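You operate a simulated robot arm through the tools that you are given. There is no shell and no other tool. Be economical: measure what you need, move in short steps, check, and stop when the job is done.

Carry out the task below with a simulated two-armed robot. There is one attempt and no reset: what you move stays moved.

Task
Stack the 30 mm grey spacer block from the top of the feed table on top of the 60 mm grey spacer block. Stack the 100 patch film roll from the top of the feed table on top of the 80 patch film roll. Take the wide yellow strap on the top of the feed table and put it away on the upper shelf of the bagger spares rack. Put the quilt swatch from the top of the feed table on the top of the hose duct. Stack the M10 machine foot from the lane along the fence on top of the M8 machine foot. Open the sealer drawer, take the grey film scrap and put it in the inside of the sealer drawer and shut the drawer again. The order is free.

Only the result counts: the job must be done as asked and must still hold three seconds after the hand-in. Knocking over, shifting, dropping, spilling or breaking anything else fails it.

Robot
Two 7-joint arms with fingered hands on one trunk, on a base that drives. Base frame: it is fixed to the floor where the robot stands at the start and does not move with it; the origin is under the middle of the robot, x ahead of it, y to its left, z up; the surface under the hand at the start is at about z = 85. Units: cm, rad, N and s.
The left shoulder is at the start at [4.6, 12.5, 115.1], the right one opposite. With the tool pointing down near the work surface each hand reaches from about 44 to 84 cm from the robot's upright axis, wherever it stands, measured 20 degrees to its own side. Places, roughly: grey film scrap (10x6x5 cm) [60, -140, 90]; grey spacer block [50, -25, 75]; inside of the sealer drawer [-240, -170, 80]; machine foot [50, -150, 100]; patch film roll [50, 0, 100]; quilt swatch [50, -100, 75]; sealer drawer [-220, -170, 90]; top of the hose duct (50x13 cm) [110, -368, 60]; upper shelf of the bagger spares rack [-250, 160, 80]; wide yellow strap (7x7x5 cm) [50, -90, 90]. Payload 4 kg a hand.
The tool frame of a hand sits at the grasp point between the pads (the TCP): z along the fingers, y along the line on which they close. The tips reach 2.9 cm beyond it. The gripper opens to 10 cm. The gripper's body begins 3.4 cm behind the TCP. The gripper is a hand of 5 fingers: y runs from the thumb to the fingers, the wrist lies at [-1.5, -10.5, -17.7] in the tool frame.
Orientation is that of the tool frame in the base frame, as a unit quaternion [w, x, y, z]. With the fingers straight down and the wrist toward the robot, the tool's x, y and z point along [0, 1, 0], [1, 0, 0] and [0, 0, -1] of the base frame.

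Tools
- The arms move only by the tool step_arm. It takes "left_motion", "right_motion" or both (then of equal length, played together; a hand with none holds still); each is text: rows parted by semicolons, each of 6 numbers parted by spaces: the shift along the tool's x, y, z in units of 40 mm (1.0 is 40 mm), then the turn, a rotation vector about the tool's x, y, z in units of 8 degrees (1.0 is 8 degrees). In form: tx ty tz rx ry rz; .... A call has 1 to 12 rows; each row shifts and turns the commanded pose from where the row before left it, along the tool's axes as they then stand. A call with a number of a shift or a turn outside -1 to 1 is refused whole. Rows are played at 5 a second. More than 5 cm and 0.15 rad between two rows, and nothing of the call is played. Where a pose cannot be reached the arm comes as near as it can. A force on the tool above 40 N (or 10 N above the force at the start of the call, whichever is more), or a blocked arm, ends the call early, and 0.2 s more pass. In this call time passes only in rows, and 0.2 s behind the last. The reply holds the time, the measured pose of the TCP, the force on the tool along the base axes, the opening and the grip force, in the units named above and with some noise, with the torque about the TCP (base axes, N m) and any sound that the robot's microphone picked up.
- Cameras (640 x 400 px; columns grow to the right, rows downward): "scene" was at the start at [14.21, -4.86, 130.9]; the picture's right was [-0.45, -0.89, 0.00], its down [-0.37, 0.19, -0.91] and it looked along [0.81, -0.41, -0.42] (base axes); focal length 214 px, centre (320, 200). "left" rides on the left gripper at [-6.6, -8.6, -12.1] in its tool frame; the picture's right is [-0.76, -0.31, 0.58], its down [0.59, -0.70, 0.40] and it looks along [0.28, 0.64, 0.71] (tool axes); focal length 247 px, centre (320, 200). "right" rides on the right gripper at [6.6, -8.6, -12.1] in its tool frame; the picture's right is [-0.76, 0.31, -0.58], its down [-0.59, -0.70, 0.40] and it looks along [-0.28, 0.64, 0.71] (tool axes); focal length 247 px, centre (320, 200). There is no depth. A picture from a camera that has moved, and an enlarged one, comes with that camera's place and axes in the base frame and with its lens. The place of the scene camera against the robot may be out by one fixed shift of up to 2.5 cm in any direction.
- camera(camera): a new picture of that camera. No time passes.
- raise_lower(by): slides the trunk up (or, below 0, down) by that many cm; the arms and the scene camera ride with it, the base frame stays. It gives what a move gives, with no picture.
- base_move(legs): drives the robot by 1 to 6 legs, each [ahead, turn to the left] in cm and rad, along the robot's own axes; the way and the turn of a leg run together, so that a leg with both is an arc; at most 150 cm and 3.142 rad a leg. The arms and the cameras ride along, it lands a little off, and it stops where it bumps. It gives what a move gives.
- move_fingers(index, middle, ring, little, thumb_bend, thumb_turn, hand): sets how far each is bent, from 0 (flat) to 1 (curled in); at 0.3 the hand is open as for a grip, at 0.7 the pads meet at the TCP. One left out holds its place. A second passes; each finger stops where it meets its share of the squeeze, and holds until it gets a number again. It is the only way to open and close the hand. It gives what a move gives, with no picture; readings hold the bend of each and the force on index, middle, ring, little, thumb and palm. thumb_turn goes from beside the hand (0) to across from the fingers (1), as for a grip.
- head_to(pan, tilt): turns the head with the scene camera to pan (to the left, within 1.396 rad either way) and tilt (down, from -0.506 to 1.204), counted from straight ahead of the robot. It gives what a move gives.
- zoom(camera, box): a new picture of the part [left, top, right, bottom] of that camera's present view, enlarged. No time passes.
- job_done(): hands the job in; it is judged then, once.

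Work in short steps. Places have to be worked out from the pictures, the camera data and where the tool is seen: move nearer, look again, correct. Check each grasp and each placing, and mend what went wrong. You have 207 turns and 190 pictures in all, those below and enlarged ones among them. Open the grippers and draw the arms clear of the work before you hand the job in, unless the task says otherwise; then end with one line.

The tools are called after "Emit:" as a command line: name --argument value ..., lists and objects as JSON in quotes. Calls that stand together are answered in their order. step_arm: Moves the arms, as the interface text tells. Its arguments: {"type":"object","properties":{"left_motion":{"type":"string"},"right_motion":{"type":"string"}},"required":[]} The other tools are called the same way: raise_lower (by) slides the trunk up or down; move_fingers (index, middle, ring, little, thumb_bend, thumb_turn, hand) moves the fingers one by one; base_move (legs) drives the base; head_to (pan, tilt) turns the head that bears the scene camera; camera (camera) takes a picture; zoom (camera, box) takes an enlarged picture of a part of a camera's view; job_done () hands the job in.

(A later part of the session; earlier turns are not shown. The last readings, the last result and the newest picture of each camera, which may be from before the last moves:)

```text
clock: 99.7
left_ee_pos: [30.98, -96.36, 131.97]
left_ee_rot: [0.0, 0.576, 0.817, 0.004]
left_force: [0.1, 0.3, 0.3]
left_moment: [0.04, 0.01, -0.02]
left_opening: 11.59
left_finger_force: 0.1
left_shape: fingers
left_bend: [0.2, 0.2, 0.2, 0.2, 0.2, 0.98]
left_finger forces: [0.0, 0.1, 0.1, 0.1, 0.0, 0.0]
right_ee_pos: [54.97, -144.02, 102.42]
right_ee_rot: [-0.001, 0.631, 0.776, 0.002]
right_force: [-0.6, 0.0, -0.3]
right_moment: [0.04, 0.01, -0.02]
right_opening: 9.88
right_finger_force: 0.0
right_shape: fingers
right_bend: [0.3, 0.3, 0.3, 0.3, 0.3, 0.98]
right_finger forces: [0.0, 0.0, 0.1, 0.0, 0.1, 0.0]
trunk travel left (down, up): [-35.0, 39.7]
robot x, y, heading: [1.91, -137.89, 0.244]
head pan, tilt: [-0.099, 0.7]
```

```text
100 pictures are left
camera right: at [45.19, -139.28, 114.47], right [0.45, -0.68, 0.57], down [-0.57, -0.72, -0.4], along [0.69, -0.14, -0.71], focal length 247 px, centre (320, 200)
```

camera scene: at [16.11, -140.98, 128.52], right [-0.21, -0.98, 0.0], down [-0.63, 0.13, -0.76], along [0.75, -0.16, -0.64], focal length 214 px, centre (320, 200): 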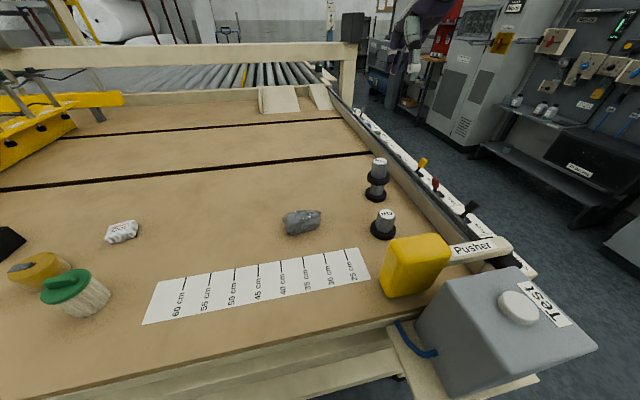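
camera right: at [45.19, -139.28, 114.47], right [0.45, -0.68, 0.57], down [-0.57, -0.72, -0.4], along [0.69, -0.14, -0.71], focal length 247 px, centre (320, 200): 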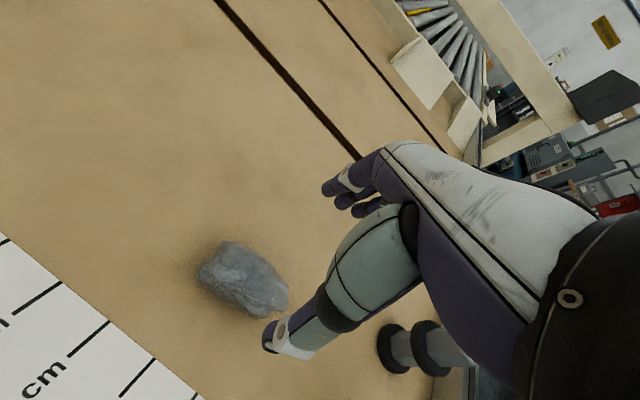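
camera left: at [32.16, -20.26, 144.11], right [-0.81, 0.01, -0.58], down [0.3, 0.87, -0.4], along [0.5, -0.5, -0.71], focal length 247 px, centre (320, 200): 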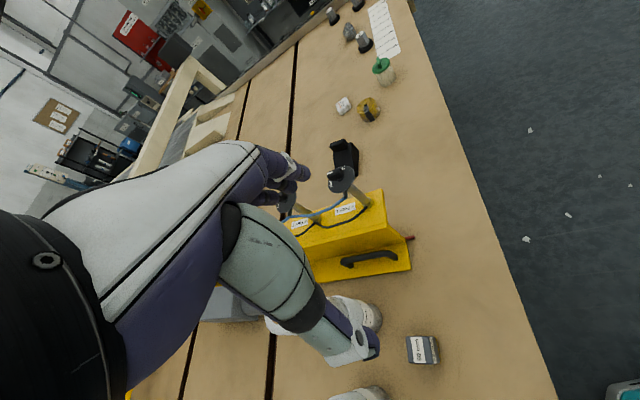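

Good. Descend to z≈88.4.

Emit:
step_arm --right_motion "0.05 -0.05 0.9 0 0 0;0 0 0.9 0 0 0;0 0 0.9 0 0 0;0 0 0.6 0 0 0;0 0 0.2 0 0 0"

Emit:
move_fingers --hand "right" --index 0.7 --middle 0.7 --ring 0.7 --little 0.7 --thumb_bend 0.7

Emit:
camera --camera "right"

```text
clock: 100.9
left_ee_pos: [30.88, -96.32, 132.09]
left_ee_rot: [0.001, 0.576, 0.817, 0.004]
left_force: [-0.1, -0.4, -0.6]
left_moment: [0.01, -0.02, 0.01]
left_opening: 11.61
left_finger_force: 0.3
left_shape: fingers
left_bend: [0.2, 0.2, 0.2, 0.2, 0.2, 0.98]
left_finger forces: [0.0, 0.0, 0.0, 0.1, 0.1, 0.0]
right_ee_pos: [54.69, -143.87, 88.49]
right_ee_rot: [-0.001, 0.631, 0.776, 0.003]
right_force: [0.1, 0.3, -0.2]
right_moment: [0.02, 0.02, -0.02]
right_opening: 9.87
right_finger_force: 0.2
right_shape: fingers
right_bend: [0.3, 0.3, 0.3, 0.3, 0.3, 0.98]
right_finger forces: [0.0, 0.0, 0.1, 0.0, 0.1, 0.0]
trunk travel left (down, up): [-35.0, 39.7]
robot x, y, heading: [2.08, -138.04, 0.239]
head pan, tilt: [-0.099, 0.7]
```

```text
clock: 101.9
left_ee_pos: [30.89, -96.34, 132.14]
left_ee_rot: [0.001, 0.576, 0.817, 0.005]
left_force: [-0.3, -0.2, -0.1]
left_moment: [-0.02, -0.01, 0.0]
left_opening: 11.64
left_finger_force: 0.0
left_shape: fingers
left_bend: [0.2, 0.2, 0.2, 0.2, 0.2, 0.98]
left_finger forces: [0.1, 0.0, 0.0, 0.0, 0.1, 0.0]
right_ee_pos: [54.68, -143.67, 88.52]
right_ee_rot: [-0.001, 0.631, 0.776, 0.003]
right_force: [1.2, 0.0, 3.3]
right_moment: [0.04, 0.03, 0.0]
right_opening: 4.53
right_finger_force: 18.5
right_shape: fingers
right_bend: [0.6, 0.63, 0.65, 0.7, 0.53, 0.94]
right_finger forces: [9.3, 6.0, 2.9, 0.0, 17.6, 0.1]
trunk travel left (down, up): [-35.0, 39.7]
robot x, y, heading: [1.88, -138.25, 0.24]
head pan, tilt: [-0.099, 0.7]
```

```text
99 pictures are left
camera right: at [44.96, -139.13, 100.56], right [0.45, -0.68, 0.57], down [-0.57, -0.72, -0.4], along [0.69, -0.14, -0.71], focal length 247 px, centre (320, 200)
```

right: 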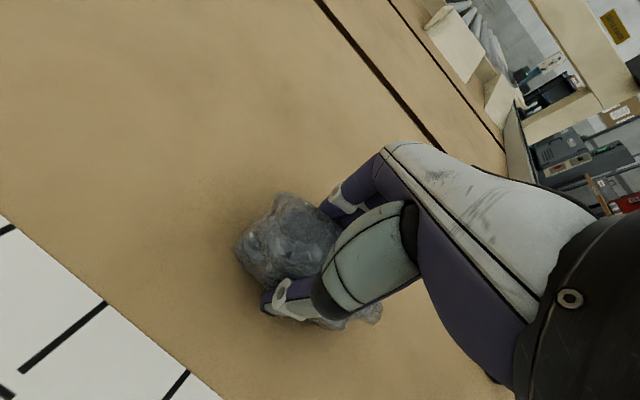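

Gripped at 18 N. Lift the right hand to ~126, and look at the swatch with the left camera.

Emit:
step_arm --right_motion "0 0 -0.5 0 0 0;0 0 -0.9 0 0 0;0 0 -0.9 0 0 0;0 0 -0.9 0 0 0;0 0 -0.9 0 0 0;0 0 -0.9 0 0 0;0 0 -0.9 0 0 0;0 0 -0.9 0 0 0;0 0 -0.9 0 0 0;0 0 -0.9 0 0 0;0 -0.5 -0.9 0 0 0"

Emit:
camera --camera "left"

Emit:
camera --camera "right"

```text
clock: 104.3
left_ee_pos: [30.7, -96.48, 132.17]
left_ee_rot: [0.003, 0.576, 0.817, 0.006]
left_force: [-0.4, -0.2, 0.0]
left_moment: [0.01, -0.01, 0.01]
left_opening: 11.61
left_finger_force: 0.2
left_shape: fingers
left_bend: [0.2, 0.2, 0.2, 0.2, 0.2, 0.98]
left_finger forces: [0.0, 0.0, 0.0, 0.0, 0.0, 0.0]
right_ee_pos: [52.59, -144.42, 126.59]
right_ee_rot: [-0.001, 0.631, 0.776, 0.002]
right_force: [0.2, 0.1, 0.2]
right_moment: [-0.03, -0.03, 0.01]
right_opening: 4.51
right_finger_force: 17.6
right_shape: fingers
right_bend: [0.61, 0.63, 0.66, 0.7, 0.53, 0.94]
right_finger forces: [8.7, 5.6, 3.0, 0.0, 17.5, 0.0]
trunk travel left (down, up): [-35.0, 39.7]
robot x, y, heading: [1.91, -137.8, 0.236]
head pan, tilt: [-0.099, 0.7]
```

```text
98 pictures are left
camera left: at [24.76, -105.49, 144.16], right [-0.03, -0.81, -0.58], down [-0.86, 0.32, -0.4], along [0.52, 0.49, -0.71], focal length 247 px, centre (320, 200)
```

left: 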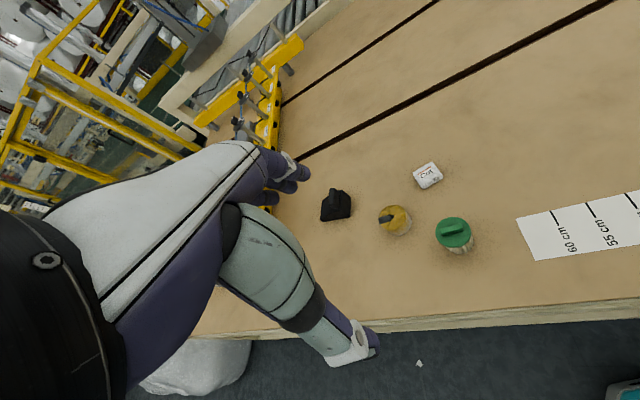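

```text
97 pictures are left
camera right: at [42.79, -139.75, 138.57], right [0.45, -0.68, 0.57], down [-0.57, -0.72, -0.4], along [0.69, -0.14, -0.71], focal length 247 px, centre (320, 200)
```

right: 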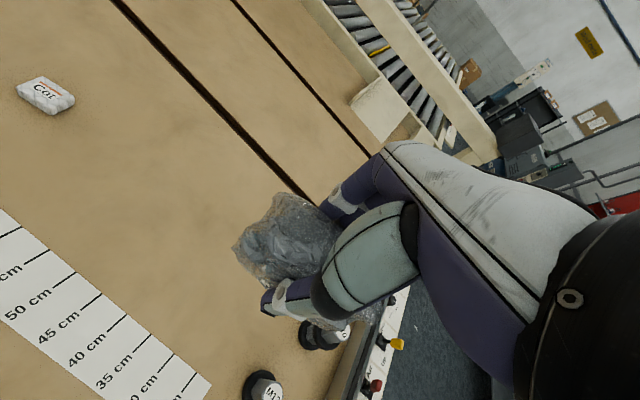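

Emit:
zoom --camera "left" --box '[370, 150, 480, 260]'

```text
3.64 times, centred on (425, 205) of left
camera zoom: at [24.76, -105.49, 144.16], right [-0.03, -0.81, -0.58], down [-0.86, 0.32, -0.4], along [0.52, 0.49, -0.71], focal length 898 px, centre (-62, 182)
```

zoom: 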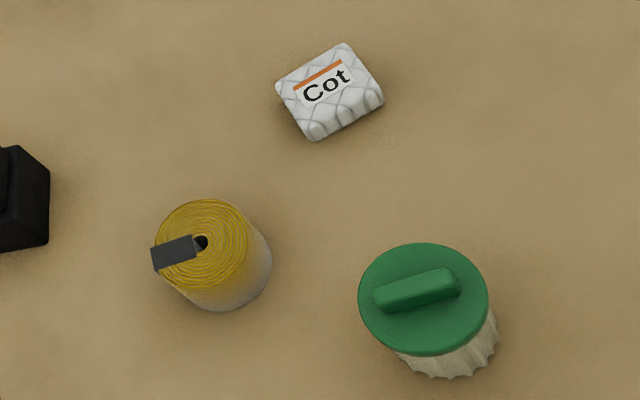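

Swatch centre [61.7,-99], yaw ~12°, about 5x5 cm. Move the left hand above it.

Emit:
step_arm --left_motion "-0.32 0.71 0.72 0 0 0;-0.32 0.71 0.72 0 0 0;-0.32 0.71 0.72 0 0 0;-0.32 0.71 0.72 0 0 0;-0.32 0.71 0.72 0 0 0;-0.32 0.71 0.72 0 0 0;-0.32 0.71 0.72 0 0 0;-0.32 0.71 0.72 0 0 0;-0.32 0.71 0.72 0 0 0;-0.32 0.71 0.72 0 0 0;0 0 0 0 0 0.8"

Emit:
camera --camera "left"

```text
clock: 106.7
left_ee_pos: [62.04, -98.69, 103.59]
left_ee_rot: [0.0, 0.621, 0.784, 0.004]
left_force: [0.4, 0.6, 0.5]
left_moment: [0.02, -0.01, 0.03]
left_opening: 11.61
left_finger_force: 0.2
left_shape: fingers
left_bend: [0.2, 0.2, 0.2, 0.2, 0.2, 0.98]
left_finger forces: [0.0, 0.0, 0.0, 0.0, 0.1, 0.0]
right_ee_pos: [52.64, -144.26, 126.48]
right_ee_rot: [-0.001, 0.631, 0.776, 0.002]
right_force: [0.3, 0.3, -0.2]
right_moment: [0.0, -0.05, 0.0]
right_opening: 4.52
right_finger_force: 17.1
right_shape: fingers
right_bend: [0.61, 0.63, 0.66, 0.7, 0.53, 0.94]
right_finger forces: [8.8, 5.7, 3.0, 0.1, 17.5, 0.1]
trunk travel left (down, up): [-35.0, 39.7]
robot x, y, heading: [1.5, -138.06, 0.239]
head pan, tilt: [-0.099, 0.7]
```

```text
95 pictures are left
camera left: at [55.15, -107.1, 115.46], right [-0.12, -0.8, -0.58], down [-0.82, 0.42, -0.4], along [0.56, 0.43, -0.71], focal length 247 px, centre (320, 200)
```

left: 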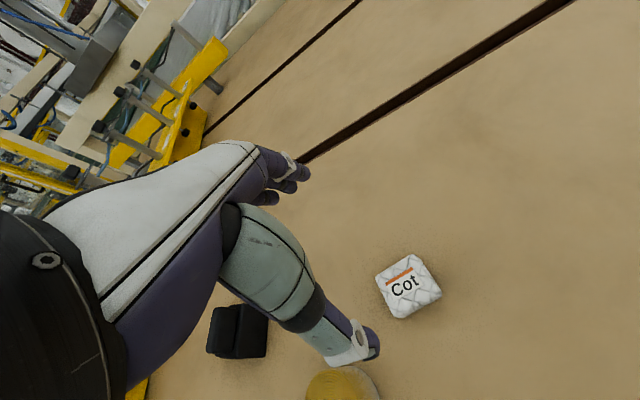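

Small correction, then descend to z≈88.4.

Emit:
step_arm --left_motion "-0.14 -0.16 0.9 0 0 0;0 0 0.9 0 0 0;0 0 0.9 0 0 0;0 0 0.9 0 0 0;0 0 0.2 0 0 0"

Emit:
camera --camera "left"

```text
clock: 107.9
left_ee_pos: [61.67, -99.24, 88.28]
left_ee_rot: [0.001, 0.621, 0.783, 0.005]
left_force: [-0.8, 0.3, 0.2]
left_moment: [0.01, 0.02, 0.0]
left_opening: 11.63
left_finger_force: 0.0
left_shape: fingers
left_bend: [0.2, 0.2, 0.2, 0.2, 0.2, 0.98]
left_finger forces: [0.1, 0.0, 0.0, 0.0, 0.0, 0.0]
right_ee_pos: [52.73, -144.44, 126.4]
right_ee_rot: [-0.002, 0.63, 0.776, 0.003]
right_force: [0.2, -0.7, 0.3]
right_moment: [-0.01, -0.01, -0.01]
right_opening: 4.52
right_finger_force: 17.2
right_shape: fingers
right_bend: [0.61, 0.63, 0.66, 0.7, 0.53, 0.94]
right_finger forces: [8.7, 5.6, 3.0, 0.0, 17.4, 0.0]
trunk travel left (down, up): [-35.0, 39.7]
robot x, y, heading: [1.95, -137.71, 0.24]
head pan, tilt: [-0.099, 0.7]
```

```text
94 pictures are left
camera left: at [54.81, -107.69, 100.34], right [-0.12, -0.8, -0.58], down [-0.82, 0.42, -0.4], along [0.56, 0.43, -0.71], focal length 247 px, centre (320, 200)
```

left: 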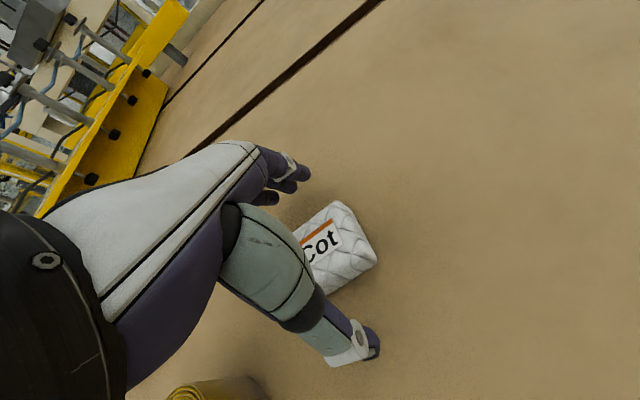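

Between the fingers; close and lift.

Emit:
move_fingers --hand "left" --index 0.7 --middle 0.7 --ring 0.7 --little 0.7 --thumb_bend 0.7

Emit:
step_arm --left_motion "0 0 -0.5 0 0 0;0 0 -0.9 0 0 0;0 0 -0.9 0 0 0;0 0 -0.9 0 0 0;0 0 -0.9 0 0 0;0 0 -0.9 0 0 0;0 0 -0.9 0 0 0;0 0 -0.9 0 0 0;0 -0.3 -0.9 0 0 0;0 -0.6 -0.9 0 0 0;0 -0.6 -0.6 0 0 0;0 -0.6 -0.6 0 0 0"

Emit:
camera --camera "left"

```text
clock: 108.9
left_ee_pos: [61.77, -99.22, 88.4]
left_ee_rot: [0.002, 0.621, 0.784, 0.004]
left_force: [1.8, 1.7, 4.1]
left_moment: [-0.1, 0.07, 0.01]
left_opening: 4.44
left_finger_force: 17.1
left_shape: fingers
left_bend: [0.61, 0.64, 0.64, 0.7, 0.53, 0.94]
left_finger forces: [9.1, 5.9, 3.2, 0.1, 16.3, 0.0]
right_ee_pos: [52.76, -144.36, 126.47]
right_ee_rot: [-0.001, 0.63, 0.776, 0.002]
right_force: [0.0, -0.2, 0.0]
right_moment: [0.01, 0.03, 0.0]
right_opening: 4.52
right_finger_force: 17.0
right_shape: fingers
right_bend: [0.61, 0.63, 0.66, 0.7, 0.53, 0.94]
right_finger forces: [8.8, 5.6, 3.0, 0.0, 17.4, 0.1]
trunk travel left (down, up): [-35.0, 39.7]
robot x, y, heading: [1.95, -138.32, 0.241]
head pan, tilt: [-0.099, 0.7]
```

```text
clock: 111.5
left_ee_pos: [53.12, -101.43, 127.56]
left_ee_rot: [0.001, 0.621, 0.784, 0.004]
left_force: [-0.6, -0.8, -0.3]
left_moment: [0.01, -0.02, -0.02]
left_opening: 4.47
left_finger_force: 17.1
left_shape: fingers
left_bend: [0.61, 0.64, 0.65, 0.7, 0.53, 0.94]
left_finger forces: [8.3, 5.4, 3.3, 0.1, 16.9, 0.1]
right_ee_pos: [52.59, -144.39, 126.49]
right_ee_rot: [0.0, 0.631, 0.776, 0.003]
right_force: [-0.6, 0.0, -1.5]
right_moment: [-0.01, -0.02, -0.01]
right_opening: 4.52
right_finger_force: 17.5
right_shape: fingers
right_bend: [0.61, 0.63, 0.66, 0.7, 0.53, 0.94]
right_finger forces: [8.8, 5.7, 3.0, 0.0, 17.6, 0.0]
trunk travel left (down, up): [-35.0, 39.7]
robot x, y, heading: [2.04, -138.26, 0.238]
head pan, tilt: [-0.099, 0.7]
```

```text
93 pictures are left
camera left: at [46.27, -109.84, 139.52], right [-0.12, -0.8, -0.58], down [-0.82, 0.41, -0.4], along [0.56, 0.43, -0.71], focal length 247 px, centre (320, 200)
```

left: 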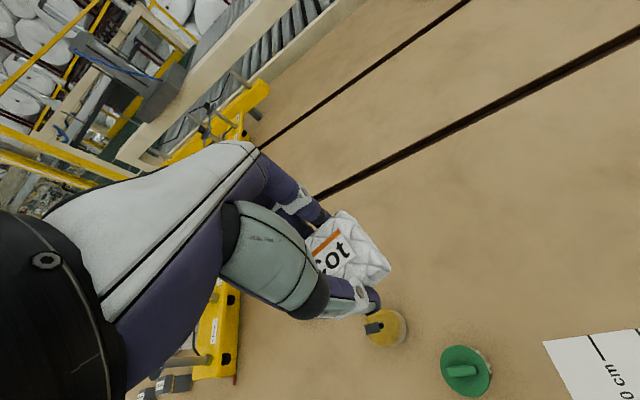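

Both held. Turn to face −y with a slight drift away from the table, go 60 cm, and look at the route to the duct.

Emit:
base_move --legs '[[0, -1.95], [50, 0]]'

Emit:
head_to --pan 0.2 --tilt 0.3

Emit:
camera --camera "scene"

```text
clock: 116.6
left_ee_pos: [18.33, -198.74, 127.36]
left_ee_rot: [0.003, 0.998, -0.061, 0.002]
left_force: [0.0, 0.2, 0.2]
left_moment: [0.0, 0.01, -0.01]
left_opening: 4.43
left_finger_force: 16.7
left_shape: fingers
left_bend: [0.61, 0.64, 0.65, 0.7, 0.53, 0.94]
left_finger forces: [7.9, 5.1, 3.1, 0.1, 16.2, 0.1]
right_ee_pos: [-21.73, -183.36, 126.55]
right_ee_rot: [0.002, 0.997, -0.074, 0.003]
right_force: [0.7, -0.5, -1.3]
right_moment: [-0.01, -0.04, -0.03]
right_opening: 4.47
right_finger_force: 16.8
right_shape: fingers
right_bend: [0.61, 0.64, 0.66, 0.7, 0.53, 0.94]
right_finger forces: [8.5, 5.3, 2.8, 0.0, 16.6, 0.0]
trunk travel left (down, up): [-35.0, 39.7]
robot x, y, heading: [1.8, -138.07, -1.685]
head pan, tilt: [-0.099, 0.7]
stopped in leg 1: the robot was blocked; the commanded pose is now the measured one
```

```text
clock: 117.5
left_ee_pos: [18.4, -198.92, 127.51]
left_ee_rot: [0.003, 0.998, -0.062, 0.001]
left_force: [-0.3, -0.4, 0.0]
left_moment: [-0.03, -0.03, 0.01]
left_opening: 4.4
left_finger_force: 16.4
left_shape: fingers
left_bend: [0.61, 0.64, 0.65, 0.7, 0.53, 0.94]
left_finger forces: [7.9, 5.2, 3.2, 0.1, 16.3, 0.0]
right_ee_pos: [-21.68, -183.39, 126.45]
right_ee_rot: [0.001, 0.997, -0.075, 0.002]
right_force: [-0.2, 0.7, 1.0]
right_moment: [-0.02, 0.01, 0.01]
right_opening: 4.45
right_finger_force: 16.8
right_shape: fingers
right_bend: [0.61, 0.64, 0.66, 0.7, 0.53, 0.94]
right_finger forces: [8.5, 5.3, 2.9, 0.0, 16.5, 0.0]
trunk travel left (down, up): [-35.0, 39.7]
robot x, y, heading: [1.83, -137.73, -1.684]
head pan, tilt: [0.201, 0.3]
```

```text
92 pictures are left
camera scene: at [2.32, -153.63, 132.11], right [-1.0, -0.09, 0.0], down [-0.03, 0.3, -0.95], along [0.08, -0.95, -0.3], focal length 214 px, centre (320, 200)
```

scene: 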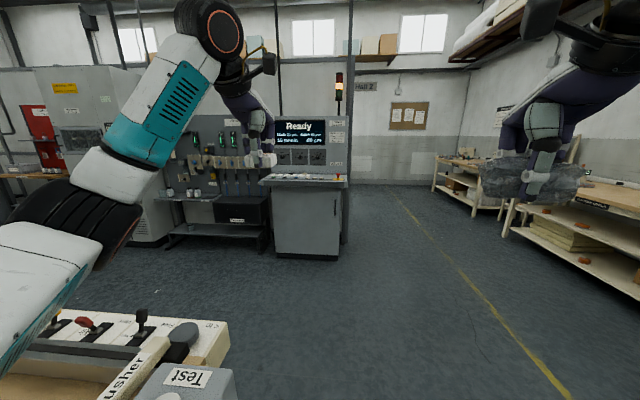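

The base was too near the table to turn further. I'll drive straight ahead 118 cm into the free aisle.

Emit:
base_move --legs '[[118, 0]]'

Emit:
head_to --pan 0.9 --tilt 0.4

Emit:
camera --camera "scene"

```text
clock: 123.5
left_ee_pos: [5.72, -314.87, 127.46]
left_ee_rot: [0.003, 0.998, -0.058, 0.001]
left_force: [0.3, 0.8, -0.4]
left_moment: [0.0, 0.02, -0.02]
left_opening: 4.44
left_finger_force: 16.5
left_shape: fingers
left_bend: [0.61, 0.64, 0.65, 0.7, 0.53, 0.94]
left_finger forces: [8.0, 5.2, 3.1, 0.0, 16.4, 0.1]
right_ee_pos: [-34.57, -299.69, 126.44]
right_ee_rot: [0.001, 0.997, -0.071, 0.003]
right_force: [0.5, -0.8, -0.5]
right_moment: [0.0, 0.0, -0.01]
right_opening: 4.46
right_finger_force: 16.4
right_shape: fingers
right_bend: [0.61, 0.64, 0.66, 0.7, 0.53, 0.94]
right_finger forces: [8.5, 5.4, 2.9, 0.0, 16.6, 0.1]
trunk travel left (down, up): [-35.0, 39.7]
robot x, y, heading: [-10.95, -254.05, -1.674]
head pan, tilt: [0.201, 0.3]
```

```text
clock: 124.5
left_ee_pos: [5.76, -314.77, 127.42]
left_ee_rot: [0.003, 0.998, -0.059, 0.001]
left_force: [-0.2, -0.4, 0.1]
left_moment: [0.0, 0.0, -0.01]
left_opening: 4.44
left_finger_force: 16.4
left_shape: fingers
left_bend: [0.61, 0.64, 0.65, 0.7, 0.53, 0.94]
left_finger forces: [7.9, 5.2, 3.2, 0.1, 16.4, 0.0]
right_ee_pos: [-34.43, -299.72, 126.44]
right_ee_rot: [0.001, 0.997, -0.071, 0.002]
right_force: [-0.6, 0.4, -0.7]
right_moment: [-0.01, 0.04, -0.01]
right_opening: 4.48
right_finger_force: 16.5
right_shape: fingers
right_bend: [0.61, 0.64, 0.66, 0.7, 0.53, 0.94]
right_finger forces: [8.5, 5.5, 2.9, 0.1, 16.5, 0.0]
trunk travel left (down, up): [-35.0, 39.7]
robot x, y, heading: [-10.87, -253.96, -1.677]
head pan, tilt: [0.901, 0.4]
```

```text
91 pictures are left
camera scene: at [-4.85, -266.96, 131.2], right [-0.7, -0.71, 0.0], down [-0.28, 0.27, -0.92], along [0.66, -0.65, -0.39], focal length 214 px, centre (320, 200)
```

scene: 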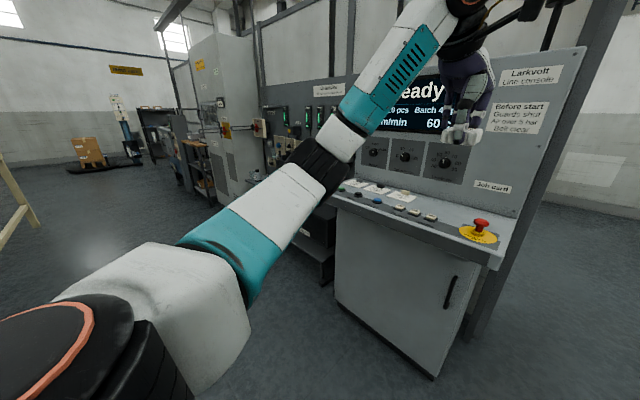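

The console front is at y≈−340, so there's room. Turn to face +x and drive 118 cm along the aisle.

Emit:
base_move --legs '[[0, 1.675], [112, 0]]'

Emit:
head_to --pan -1.3 --tilt 0.5

Emit:
camera --camera "scene"

```text
clock: 134.4
left_ee_pos: [160.48, -232.77, 127.47]
left_ee_rot: [0.001, 0.715, 0.699, 0.004]
left_force: [-0.3, -0.4, -1.3]
left_moment: [-0.01, -0.02, 0.0]
left_opening: 4.39
left_finger_force: 16.2
left_shape: fingers
left_bend: [0.61, 0.64, 0.65, 0.7, 0.54, 0.94]
left_finger forces: [7.8, 5.0, 3.0, 0.1, 16.1, 0.0]
right_ee_pos: [149.27, -274.25, 126.45]
right_ee_rot: [-0.001, 0.723, 0.691, 0.003]
right_force: [0.8, -0.7, 0.0]
right_moment: [0.0, -0.03, 0.0]
right_opening: 4.43
right_finger_force: 16.1
right_shape: fingers
right_bend: [0.61, 0.64, 0.66, 0.7, 0.53, 0.94]
right_finger forces: [8.1, 5.1, 2.8, 0.0, 15.9, 0.0]
trunk travel left (down, up): [-35.0, 39.7]
robot x, y, heading: [101.78, -255.51, -0.017]
head pan, tilt: [0.901, 0.4]
```

```text
clock: 136.5
left_ee_pos: [160.4, -232.78, 127.35]
left_ee_rot: [0.001, 0.714, 0.7, 0.004]
left_force: [-0.2, 0.4, 0.0]
left_moment: [-0.03, 0.01, 0.01]
left_opening: 4.4
left_finger_force: 15.6
left_shape: fingers
left_bend: [0.61, 0.64, 0.65, 0.7, 0.54, 0.94]
left_finger forces: [7.7, 4.9, 3.1, 0.0, 15.9, 0.1]
right_ee_pos: [149.22, -274.28, 126.47]
right_ee_rot: [-0.002, 0.723, 0.691, 0.002]
right_force: [0.5, -0.5, -0.7]
right_moment: [0.01, 0.0, -0.02]
right_opening: 4.44
right_finger_force: 16.3
right_shape: fingers
right_bend: [0.61, 0.64, 0.66, 0.7, 0.53, 0.94]
right_finger forces: [8.2, 5.2, 2.8, 0.1, 15.9, 0.1]
trunk travel left (down, up): [-35.0, 39.7]
robot x, y, heading: [101.43, -255.23, -0.015]
head pan, tilt: [-1.3, 0.499]
```

```text
90 pictures are left
camera scene: at [109.94, -264.87, 130.28], right [-0.97, -0.26, 0.0], down [-0.12, 0.46, -0.88], along [0.22, -0.85, -0.48], focal length 214 px, centre (320, 200)
```

scene: 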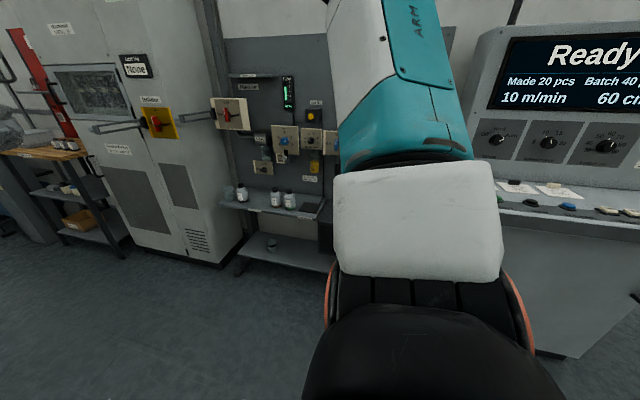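

The right arm hides the duct. Turn the base −1.4 rad toward it and look ahead.

Emit:
base_move --legs '[[0, -1.55]]'

Emit:
head_to --pan 0 --tilt 0.6

Emit:
camera --camera "scene"

Emit:
camera --camera "left"

```text
clock: 140.8
left_ee_pos: [125.08, -313.87, 127.45]
left_ee_rot: [0.003, 1.0, -0.002, 0.003]
left_force: [0.2, -0.2, 0.4]
left_moment: [0.0, -0.01, 0.0]
left_opening: 4.36
left_finger_force: 14.8
left_shape: fingers
left_bend: [0.61, 0.64, 0.65, 0.7, 0.54, 0.94]
left_finger forces: [7.5, 4.8, 3.0, 0.0, 15.5, 0.1]
right_ee_pos: [83.38, -303.12, 126.44]
right_ee_rot: [0.002, 1.0, -0.015, 0.002]
right_force: [-0.7, 0.3, -0.2]
right_moment: [0.0, -0.03, 0.01]
right_opening: 4.38
right_finger_force: 15.5
right_shape: fingers
right_bend: [0.62, 0.64, 0.66, 0.7, 0.53, 0.94]
right_finger forces: [7.9, 5.0, 2.7, 0.1, 15.4, 0.0]
trunk travel left (down, up): [-35.0, 39.7]
robot x, y, heading: [101.51, -255.08, -1.567]
head pan, tilt: [-1.3, 0.499]
```

```text
clock: 142.2
left_ee_pos: [125.11, -313.75, 127.45]
left_ee_rot: [0.004, 1.0, -0.003, 0.003]
left_force: [0.3, -0.6, -0.2]
left_moment: [0.0, -0.01, 0.0]
left_opening: 4.35
left_finger_force: 15.7
left_shape: fingers
left_bend: [0.61, 0.64, 0.65, 0.7, 0.54, 0.94]
left_finger forces: [7.6, 4.7, 3.0, 0.0, 15.4, 0.0]
right_ee_pos: [83.44, -303.31, 126.49]
right_ee_rot: [0.003, 1.0, -0.014, 0.003]
right_force: [-0.2, -0.2, 0.4]
right_moment: [-0.01, 0.0, -0.01]
right_opening: 4.39
right_finger_force: 15.4
right_shape: fingers
right_bend: [0.62, 0.64, 0.66, 0.7, 0.53, 0.94]
right_finger forces: [7.9, 5.0, 2.7, 0.0, 15.3, 0.0]
trunk travel left (down, up): [-35.0, 39.7]
robot x, y, heading: [101.89, -255.37, -1.572]
head pan, tilt: [0.0, 0.6]
```

```text
89 pictures are left
camera scene: at [101.91, -270.59, 129.37], right [-1.0, 0.0, 0.0], down [0.0, 0.57, -0.82], along [0.0, -0.82, -0.57], focal length 214 px, centre (320, 200)
```

scene: 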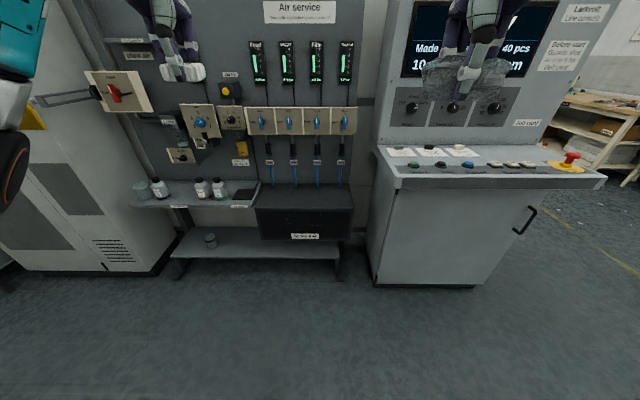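

```text
88 pictures are left
camera left: at [118.56, -305.14, 139.45], right [-0.75, 0.31, -0.58], down [0.59, 0.7, -0.4], along [0.28, -0.65, -0.71], focal length 247 px, centre (320, 200)
```

left: 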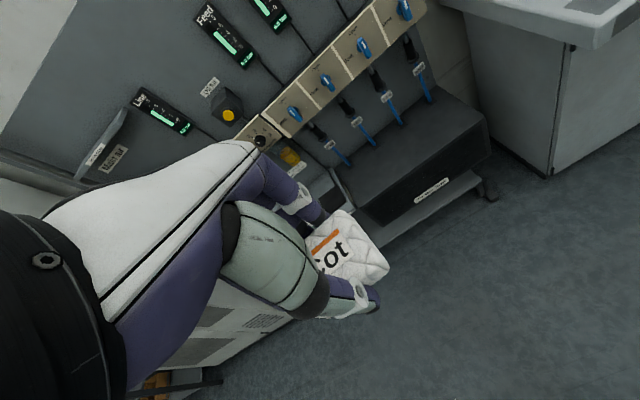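

Emit:
zoom --camera "scene" --box '[230, 130, 380, 260]'

Emit:
zoom --camera "left" --box '[300, 60, 510, 260]'

```text
3.08 times, centred on (305, 195) of scene
camera zoom: at [101.91, -270.59, 129.37], right [-1.0, 0.0, 0.0], down [0.0, 0.57, -0.82], along [0.0, -0.82, -0.57], focal length 660 px, centre (366, 215)
```

zoom: 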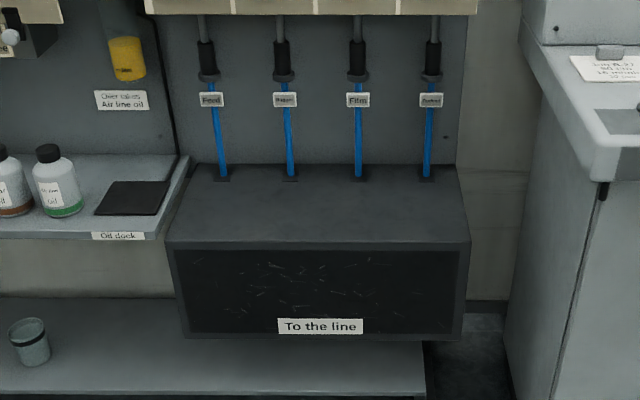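

```text
2.00 times, centred on (405, 160) of left
camera zoom: at [118.56, -305.14, 139.45], right [-0.75, 0.31, -0.58], down [0.59, 0.7, -0.4], along [0.28, -0.65, -0.71], focal length 494 px, centre (150, 280)
```

zoom: 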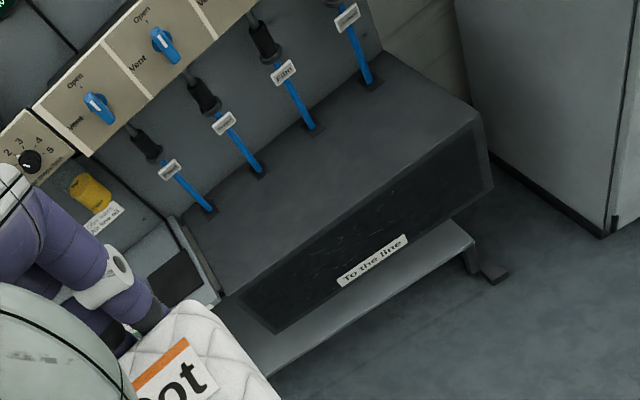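

Duct top: x 85–135, front edge y≈−361.5, z≈60, with hoses at the back. I'll retract the right hand, lower the trunk 22 cm, then drive 44 cm closer.

Emit:
step_arm --right_motion "0 -0.9 -0.2 0 0 0;0 -0.9 -0.3 0 0 0;0 -0.7 -0.3 0 0 0;-0.5 0 -0.3 0 0 0"

Emit:
raise_lower --by -22

Emit:
base_move --legs '[[44, 0]]'

Emit:
camera --camera "left"

Emit:
camera --camera "scene"

```text
clock: 143.2
left_ee_pos: [124.89, -313.83, 127.37]
left_ee_rot: [0.004, 1.0, -0.003, 0.003]
left_force: [0.5, 0.8, -0.2]
left_moment: [-0.01, -0.03, 0.02]
left_opening: 4.37
left_finger_force: 15.5
left_shape: fingers
left_bend: [0.61, 0.64, 0.65, 0.7, 0.54, 0.94]
left_finger forces: [7.7, 4.8, 3.0, 0.0, 15.6, 0.0]
right_ee_pos: [81.77, -293.13, 130.86]
right_ee_rot: [0.001, 1.0, -0.015, 0.002]
right_force: [-1.2, -0.6, -1.1]
right_moment: [-0.03, -0.02, -0.03]
right_opening: 4.41
right_finger_force: 15.3
right_shape: fingers
right_bend: [0.62, 0.64, 0.66, 0.7, 0.53, 0.94]
right_finger forces: [8.0, 5.0, 2.7, 0.0, 15.3, 0.0]
trunk travel left (down, up): [-35.0, 39.7]
robot x, y, heading: [101.67, -255.31, -1.572]
head pan, tilt: [0.0, 0.6]
```

```text
clock: 145.6
left_ee_pos: [125.17, -313.82, 105.63]
left_ee_rot: [0.005, 1.0, -0.003, 0.001]
left_force: [-0.2, -0.2, -0.1]
left_moment: [0.02, -0.01, 0.0]
left_opening: 4.34
left_finger_force: 15.3
left_shape: fingers
left_bend: [0.61, 0.64, 0.65, 0.7, 0.54, 0.94]
left_finger forces: [7.6, 4.8, 3.0, 0.0, 15.3, 0.1]
right_ee_pos: [81.81, -293.13, 108.77]
right_ee_rot: [0.001, 1.0, -0.014, 0.003]
right_force: [0.3, -0.2, -1.2]
right_moment: [-0.03, -0.02, 0.0]
right_opening: 4.41
right_finger_force: 15.8
right_shape: fingers
right_bend: [0.62, 0.64, 0.66, 0.7, 0.53, 0.94]
right_finger forces: [8.0, 5.0, 2.8, 0.0, 15.4, 0.0]
trunk travel left (down, up): [-13.0, 61.7]
robot x, y, heading: [101.51, -255.51, -1.568]
head pan, tilt: [0.0, 0.6]
```

```text
clock: 148.3
left_ee_pos: [125.25, -357.97, 105.4]
left_ee_rot: [0.004, 1.0, -0.002, 0.003]
left_force: [-0.4, 1.2, -0.6]
left_moment: [-0.02, 0.02, 0.03]
left_opening: 4.36
left_finger_force: 15.6
left_shape: fingers
left_bend: [0.61, 0.64, 0.65, 0.7, 0.54, 0.94]
left_finger forces: [7.7, 4.9, 3.0, 0.0, 15.5, 0.0]
right_ee_pos: [81.89, -337.32, 108.77]
right_ee_rot: [0.001, 1.0, -0.014, 0.003]
right_force: [-0.1, -0.6, -1.4]
right_moment: [0.0, 0.0, 0.03]
right_opening: 4.41
right_finger_force: 16.0
right_shape: fingers
right_bend: [0.62, 0.64, 0.66, 0.7, 0.53, 0.94]
right_finger forces: [7.9, 5.1, 2.7, 0.0, 15.3, 0.0]
trunk travel left (down, up): [-13.0, 61.7]
robot x, y, heading: [101.87, -299.22, -1.571]
head pan, tilt: [0.0, 0.6]
```

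```text
85 pictures are left
camera left: at [118.74, -349.19, 117.43], right [-0.75, 0.31, -0.58], down [0.59, 0.7, -0.4], along [0.28, -0.65, -0.71], focal length 247 px, centre (320, 200)
```

left: 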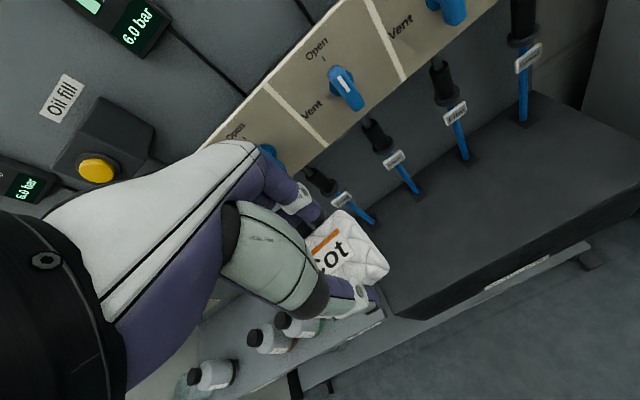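

```text
84 pictures are left
camera scene: at [102.08, -322.13, 106.57], right [-1.0, 0.0, 0.0], down [0.0, 0.57, -0.82], along [0.0, -0.82, -0.57], focal length 214 px, centre (320, 200)
```

scene: 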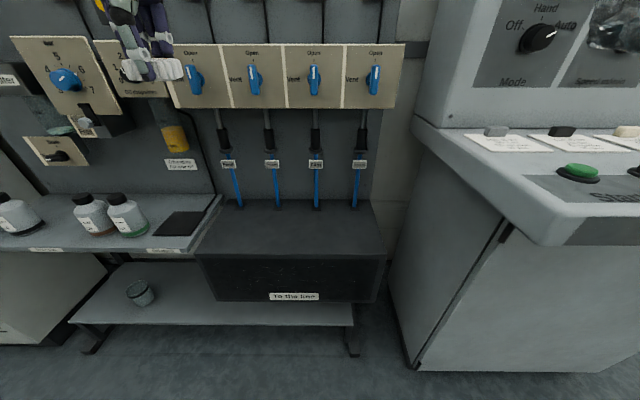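

Descend in front of the valve panel to z≈72, shifting 5 cm toward −x, before going forward.

Emit:
step_arm --left_motion "-0.14 0 0.93 0 0 0;-0.14 0 0.93 0 0 0;-0.14 0 0.93 0 0 0;-0.14 0 0.93 0 0 0;-0.14 0 0.93 0 0 0;-0.14 0 0.93 0 0 0;-0.14 0 0.93 0 0 0;-0.14 0 0.93 0 0 0;-0.14 0 0.93 0 0 0"

Emit:
camera --camera "left"

Emit:
camera --camera "scene"

```text
clock: 150.3
left_ee_pos: [120.33, -358.16, 71.91]
left_ee_rot: [0.004, 1.0, -0.002, 0.001]
left_force: [-0.6, 0.3, -0.5]
left_moment: [-0.02, 0.0, 0.01]
left_opening: 4.35
left_finger_force: 15.4
left_shape: fingers
left_bend: [0.61, 0.64, 0.66, 0.7, 0.54, 0.94]
left_finger forces: [7.6, 4.8, 2.9, 0.0, 15.3, 0.0]
right_ee_pos: [81.86, -337.19, 108.81]
right_ee_rot: [0.001, 1.0, -0.015, 0.002]
right_force: [0.0, -0.3, -0.5]
right_moment: [-0.02, 0.0, -0.01]
right_opening: 4.37
right_finger_force: 16.1
right_shape: fingers
right_bend: [0.62, 0.64, 0.66, 0.7, 0.53, 0.94]
right_finger forces: [8.0, 4.9, 2.6, 0.0, 15.4, 0.1]
trunk travel left (down, up): [-13.0, 61.7]
robot x, y, heading: [101.68, -299.54, -1.569]
head pan, tilt: [0.0, 0.6]
```

```text
83 pictures are left
camera left: at [113.8, -349.36, 83.9], right [-0.75, 0.31, -0.58], down [0.59, 0.7, -0.4], along [0.28, -0.65, -0.71], focal length 247 px, centre (320, 200)
```

left: 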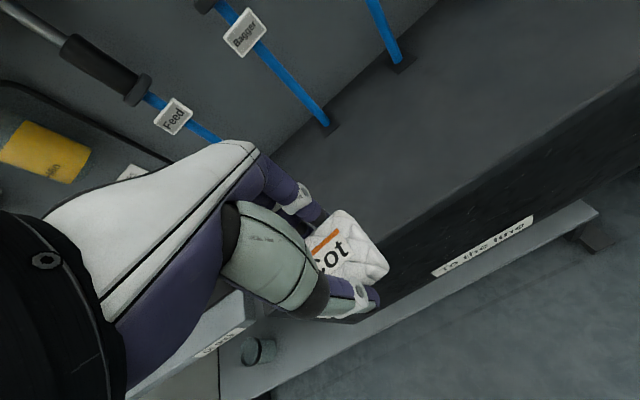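

```text
82 pictures are left
camera scene: at [102.08, -322.11, 106.58], right [-1.0, 0.0, 0.0], down [0.0, 0.57, -0.82], along [0.0, -0.82, -0.57], focal length 214 px, centre (320, 200)
```

scene: 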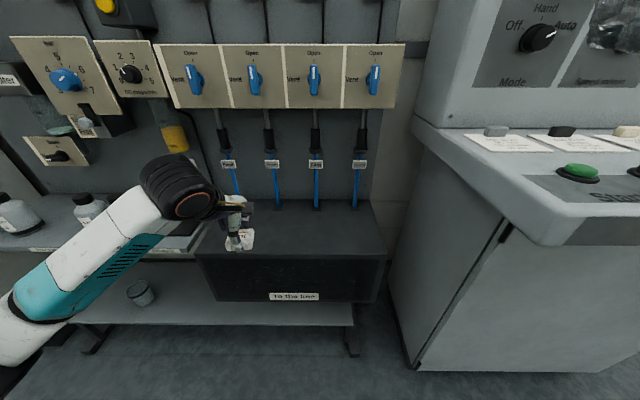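

Front edge is confirmed at y≈−361. Move forward 8.8 cm over the duct top, then down to just above it.

Emit:
step_arm --left_motion "-0.2 0.73 0 0 0 0;-0.2 0.73 0 0 0 0;-0.2 0.73 0 0 0 0;0 0 0.8 0 0 0;0 0 0.7 0 0 0;0 0 0.3 0 0 0"

Emit:
camera --camera "left"

Emit:
zoom --camera "scene" --box '[180, 160, 320, 300]'

```text
clock: 151.7
left_ee_pos: [117.89, -366.93, 64.8]
left_ee_rot: [0.003, 1.0, -0.002, 0.003]
left_force: [-0.1, 0.5, -0.5]
left_moment: [-0.01, 0.01, -0.03]
left_opening: 4.33
left_finger_force: 15.0
left_shape: fingers
left_bend: [0.61, 0.64, 0.66, 0.7, 0.54, 0.94]
left_finger forces: [7.6, 4.7, 2.9, 0.0, 15.2, 0.0]
right_ee_pos: [81.86, -337.23, 108.72]
right_ee_rot: [0.002, 1.0, -0.015, 0.003]
right_force: [-0.3, 0.3, 0.1]
right_moment: [0.02, -0.01, 0.0]
right_opening: 4.38
right_finger_force: 15.3
right_shape: fingers
right_bend: [0.62, 0.64, 0.66, 0.7, 0.53, 0.94]
right_finger forces: [8.0, 5.0, 2.6, 0.0, 15.4, 0.0]
trunk travel left (down, up): [-13.0, 61.7]
robot x, y, heading: [101.88, -299.51, -1.568]
head pan, tilt: [0.0, 0.6]
```

```text
81 pictures are left
camera left: at [111.39, -358.23, 76.82], right [-0.75, 0.31, -0.58], down [0.59, 0.7, -0.4], along [0.28, -0.65, -0.71], focal length 247 px, centre (320, 200)
```

left: 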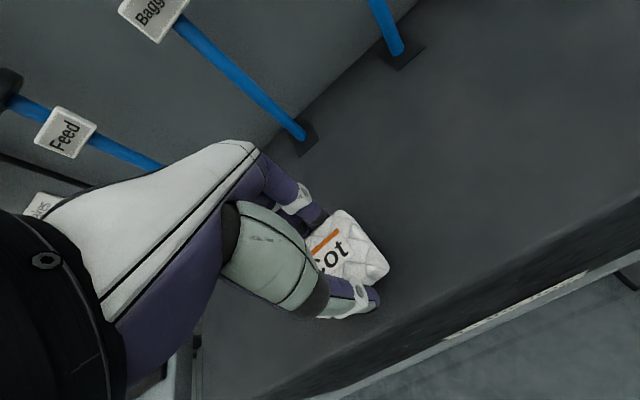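

```text
2.86 times, centred on (250, 230) of scene
camera zoom: at [102.07, -322.1, 106.58], right [-1.0, 0.0, 0.0], down [0.0, 0.57, -0.82], along [0.0, -0.82, -0.57], focal length 613 px, centre (520, 114)
```

zoom: 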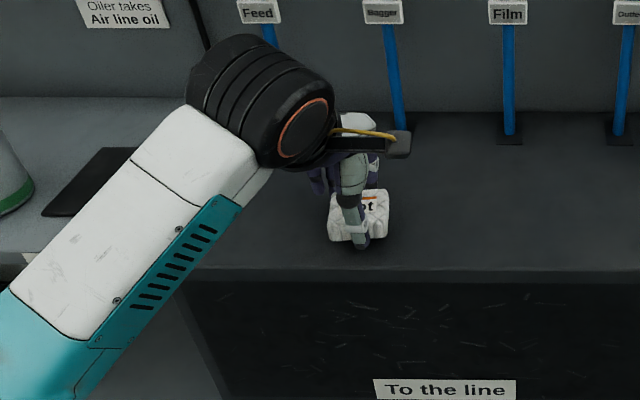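

Well over the top, clear of the hoses. Lower to contact.

Emit:
step_arm --left_motion "0 0 0.15 0 0 0;0 0 0.1 0 0 0;0 0 0.06 0 0 0;0 0 0.05 0 0 0"

```text
clock: 152.7
left_ee_pos: [117.92, -366.9, 63.57]
left_ee_rot: [0.004, 1.0, -0.003, 0.002]
left_force: [0.5, -0.9, 1.4]
left_moment: [0.06, 0.03, -0.03]
left_opening: 4.33
left_finger_force: 15.4
left_shape: fingers
left_bend: [0.61, 0.64, 0.66, 0.7, 0.54, 0.94]
left_finger forces: [7.7, 4.6, 3.0, 0.1, 15.3, 0.0]
right_ee_pos: [81.73, -337.25, 108.81]
right_ee_rot: [0.001, 1.0, -0.015, 0.002]
right_force: [0.0, -0.7, -1.3]
right_moment: [-0.01, -0.01, 0.0]
right_opening: 4.38
right_finger_force: 15.6
right_shape: fingers
right_bend: [0.62, 0.64, 0.66, 0.7, 0.53, 0.94]
right_finger forces: [8.0, 5.0, 2.7, 0.0, 15.3, 0.1]
trunk travel left (down, up): [-13.0, 61.7]
robot x, y, heading: [101.7, -299.43, -1.571]
head pan, tilt: [0.0, 0.6]
```

Contact felt (1.4 N up). Open and check.

Emit:
move_fingers --hand "left" --index 0.3 --middle 0.3 --ring 0.3 --little 0.3 --thumb_bend 0.3

Emit:
step_arm --left_motion "0 0 -0.5 0 0 0;0 -0.2 -0.7 0 0 0;0 -0.8 -0.6 0 0 0;0 -0.8 -0.6 0 0 0;0 -0.8 -0.6 0 0 0;0 0 -0.9 0 0 0;0 0 -0.9 0 0 0;0 0 -0.9 0 0 0;0 0 -0.9 0 0 0;0 0 -0.9 0 0 0"

Emit:
camera --camera "left"

```text
clock: 153.7
left_ee_pos: [117.93, -366.95, 63.38]
left_ee_rot: [0.004, 1.0, -0.002, 0.002]
left_force: [-0.1, 0.2, -0.5]
left_moment: [0.0, 0.02, -0.01]
left_opening: 9.84
left_finger_force: 0.0
left_shape: fingers
left_bend: [0.3, 0.3, 0.3, 0.3, 0.3, 0.97]
left_finger forces: [0.0, 0.1, 0.0, 0.0, 0.0, 0.0]
right_ee_pos: [81.88, -337.29, 108.8]
right_ee_rot: [0.002, 1.0, -0.015, 0.003]
right_force: [-0.2, -0.4, -1.2]
right_moment: [0.02, 0.01, -0.02]
right_opening: 4.39
right_finger_force: 15.8
right_shape: fingers
right_bend: [0.62, 0.64, 0.66, 0.7, 0.53, 0.94]
right_finger forces: [8.0, 5.1, 2.7, 0.0, 15.4, 0.0]
trunk travel left (down, up): [-13.0, 61.7]
robot x, y, heading: [101.96, -299.39, -1.567]
head pan, tilt: [0.0, 0.6]
```

```text
clock: 155.9
left_ee_pos: [117.94, -356.21, 93.24]
left_ee_rot: [0.004, 1.0, -0.002, 0.002]
left_force: [-0.7, 0.6, -0.7]
left_moment: [-0.01, 0.03, 0.03]
left_opening: 9.85
left_finger_force: 0.0
left_shape: fingers
left_bend: [0.3, 0.3, 0.3, 0.3, 0.3, 0.98]
left_finger forces: [0.1, 0.0, 0.1, 0.0, 0.0, 0.0]
right_ee_pos: [81.75, -337.27, 108.73]
right_ee_rot: [0.002, 1.0, -0.014, 0.003]
right_force: [-0.1, -1.1, -0.4]
right_moment: [-0.04, 0.01, 0.01]
right_opening: 4.38
right_finger_force: 15.8
right_shape: fingers
right_bend: [0.62, 0.64, 0.66, 0.7, 0.53, 0.94]
right_finger forces: [8.0, 5.1, 2.7, 0.0, 15.5, 0.0]
trunk travel left (down, up): [-13.0, 61.7]
robot x, y, heading: [101.72, -299.53, -1.566]
head pan, tilt: [0.0, 0.6]
```

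```text
79 pictures are left
camera left: at [111.3, -347.51, 105.27], right [-0.75, 0.31, -0.58], down [0.59, 0.7, -0.4], along [0.28, -0.65, -0.71], focal length 247 px, centre (320, 200)
```

left: 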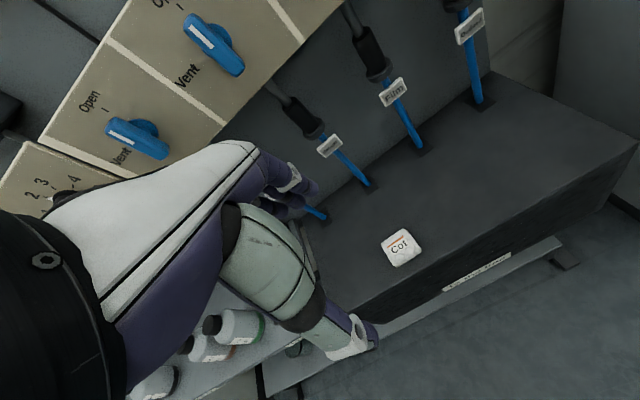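

Swatch placed. Back off 50 cm, raise the trunk 22, turn to face −x and drive 150 cm.

Emit:
base_move --legs '[[-52, 0], [0, -1.57], [150, 0]]'

Emit:
raise_lower --by 15

Emit:
head_to --pan -0.35 --tilt 0.3

Emit:
camera --camera "scene"

```text
clock: 159.7
left_ee_pos: [113.09, -305.08, 93.19]
left_ee_rot: [0.004, 0.999, -0.043, 0.002]
left_force: [0.4, -0.5, 0.0]
left_moment: [0.02, 0.03, -0.03]
left_opening: 9.85
left_finger_force: 0.0
left_shape: fingers
left_bend: [0.3, 0.3, 0.3, 0.3, 0.3, 0.98]
left_finger forces: [0.0, 0.0, 0.0, 0.0, 0.0, 0.0]
right_ee_pos: [78.76, -283.19, 108.81]
right_ee_rot: [0.002, 0.998, -0.055, 0.002]
right_force: [-0.1, -0.3, -0.5]
right_moment: [0.0, -0.02, 0.02]
right_opening: 4.41
right_finger_force: 15.5
right_shape: fingers
right_bend: [0.62, 0.64, 0.66, 0.7, 0.53, 0.94]
right_finger forces: [8.1, 5.0, 2.7, 0.0, 15.4, 0.1]
trunk travel left (down, up): [-13.0, 61.7]
robot x, y, heading: [101.83, -246.99, -1.644]
head pan, tilt: [0.0, 0.6]
stopped in leg 2: the robot was blocked; the commanded pose is now the measured one
```

```text
clock: 161.5
left_ee_pos: [112.95, -305.19, 108.1]
left_ee_rot: [0.003, 0.999, -0.043, 0.002]
left_force: [0.5, -0.9, 0.8]
left_moment: [0.02, -0.02, 0.04]
left_opening: 9.82
left_finger_force: 0.2
left_shape: fingers
left_bend: [0.3, 0.3, 0.3, 0.3, 0.3, 0.98]
left_finger forces: [0.0, 0.1, 0.0, 0.0, 0.1, 0.1]
right_ee_pos: [78.68, -283.32, 123.79]
right_ee_rot: [0.002, 0.998, -0.055, 0.001]
right_force: [1.0, 0.5, -0.7]
right_moment: [-0.01, 0.01, 0.01]
right_opening: 4.41
right_finger_force: 15.6
right_shape: fingers
right_bend: [0.62, 0.64, 0.66, 0.7, 0.53, 0.94]
right_finger forces: [8.0, 5.0, 2.7, 0.0, 15.5, 0.1]
trunk travel left (down, up): [-28.0, 46.7]
robot x, y, heading: [101.66, -247.11, -1.65]
head pan, tilt: [0.0, 0.6]
```

```text
clock: 162.3
left_ee_pos: [113.08, -305.14, 108.23]
left_ee_rot: [0.004, 0.999, -0.044, 0.003]
left_force: [0.3, 0.5, -0.2]
left_moment: [0.0, 0.01, 0.0]
left_opening: 9.86
left_finger_force: 0.1
left_shape: fingers
left_bend: [0.3, 0.3, 0.3, 0.3, 0.3, 0.98]
left_finger forces: [0.1, 0.1, 0.0, 0.0, 0.0, 0.0]
right_ee_pos: [78.69, -283.37, 123.8]
right_ee_rot: [0.002, 0.998, -0.055, 0.002]
right_force: [0.3, 0.7, -0.5]
right_moment: [0.0, -0.01, -0.02]
right_opening: 4.38
right_finger_force: 15.7
right_shape: fingers
right_bend: [0.62, 0.64, 0.66, 0.7, 0.53, 0.94]
right_finger forces: [8.0, 5.0, 2.7, 0.0, 15.4, 0.0]
trunk travel left (down, up): [-28.0, 46.7]
robot x, y, heading: [102.1, -247.05, -1.648]
head pan, tilt: [-0.351, 0.3]
```

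```text
78 pictures are left
camera scene: at [97.35, -263.83, 124.95], right [-0.91, 0.42, 0.0], down [0.12, 0.27, -0.95], along [-0.4, -0.87, -0.3], focal length 214 px, centre (320, 200)
```

scene: 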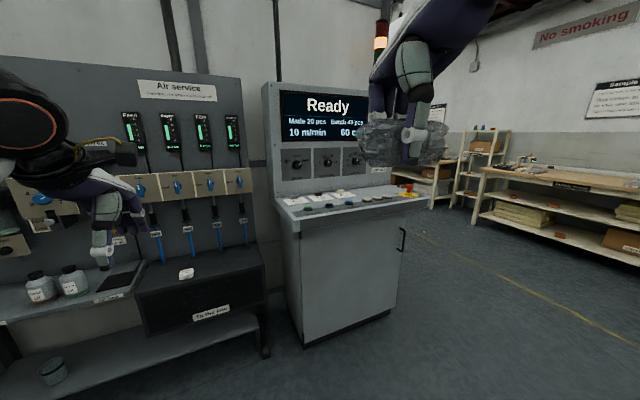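

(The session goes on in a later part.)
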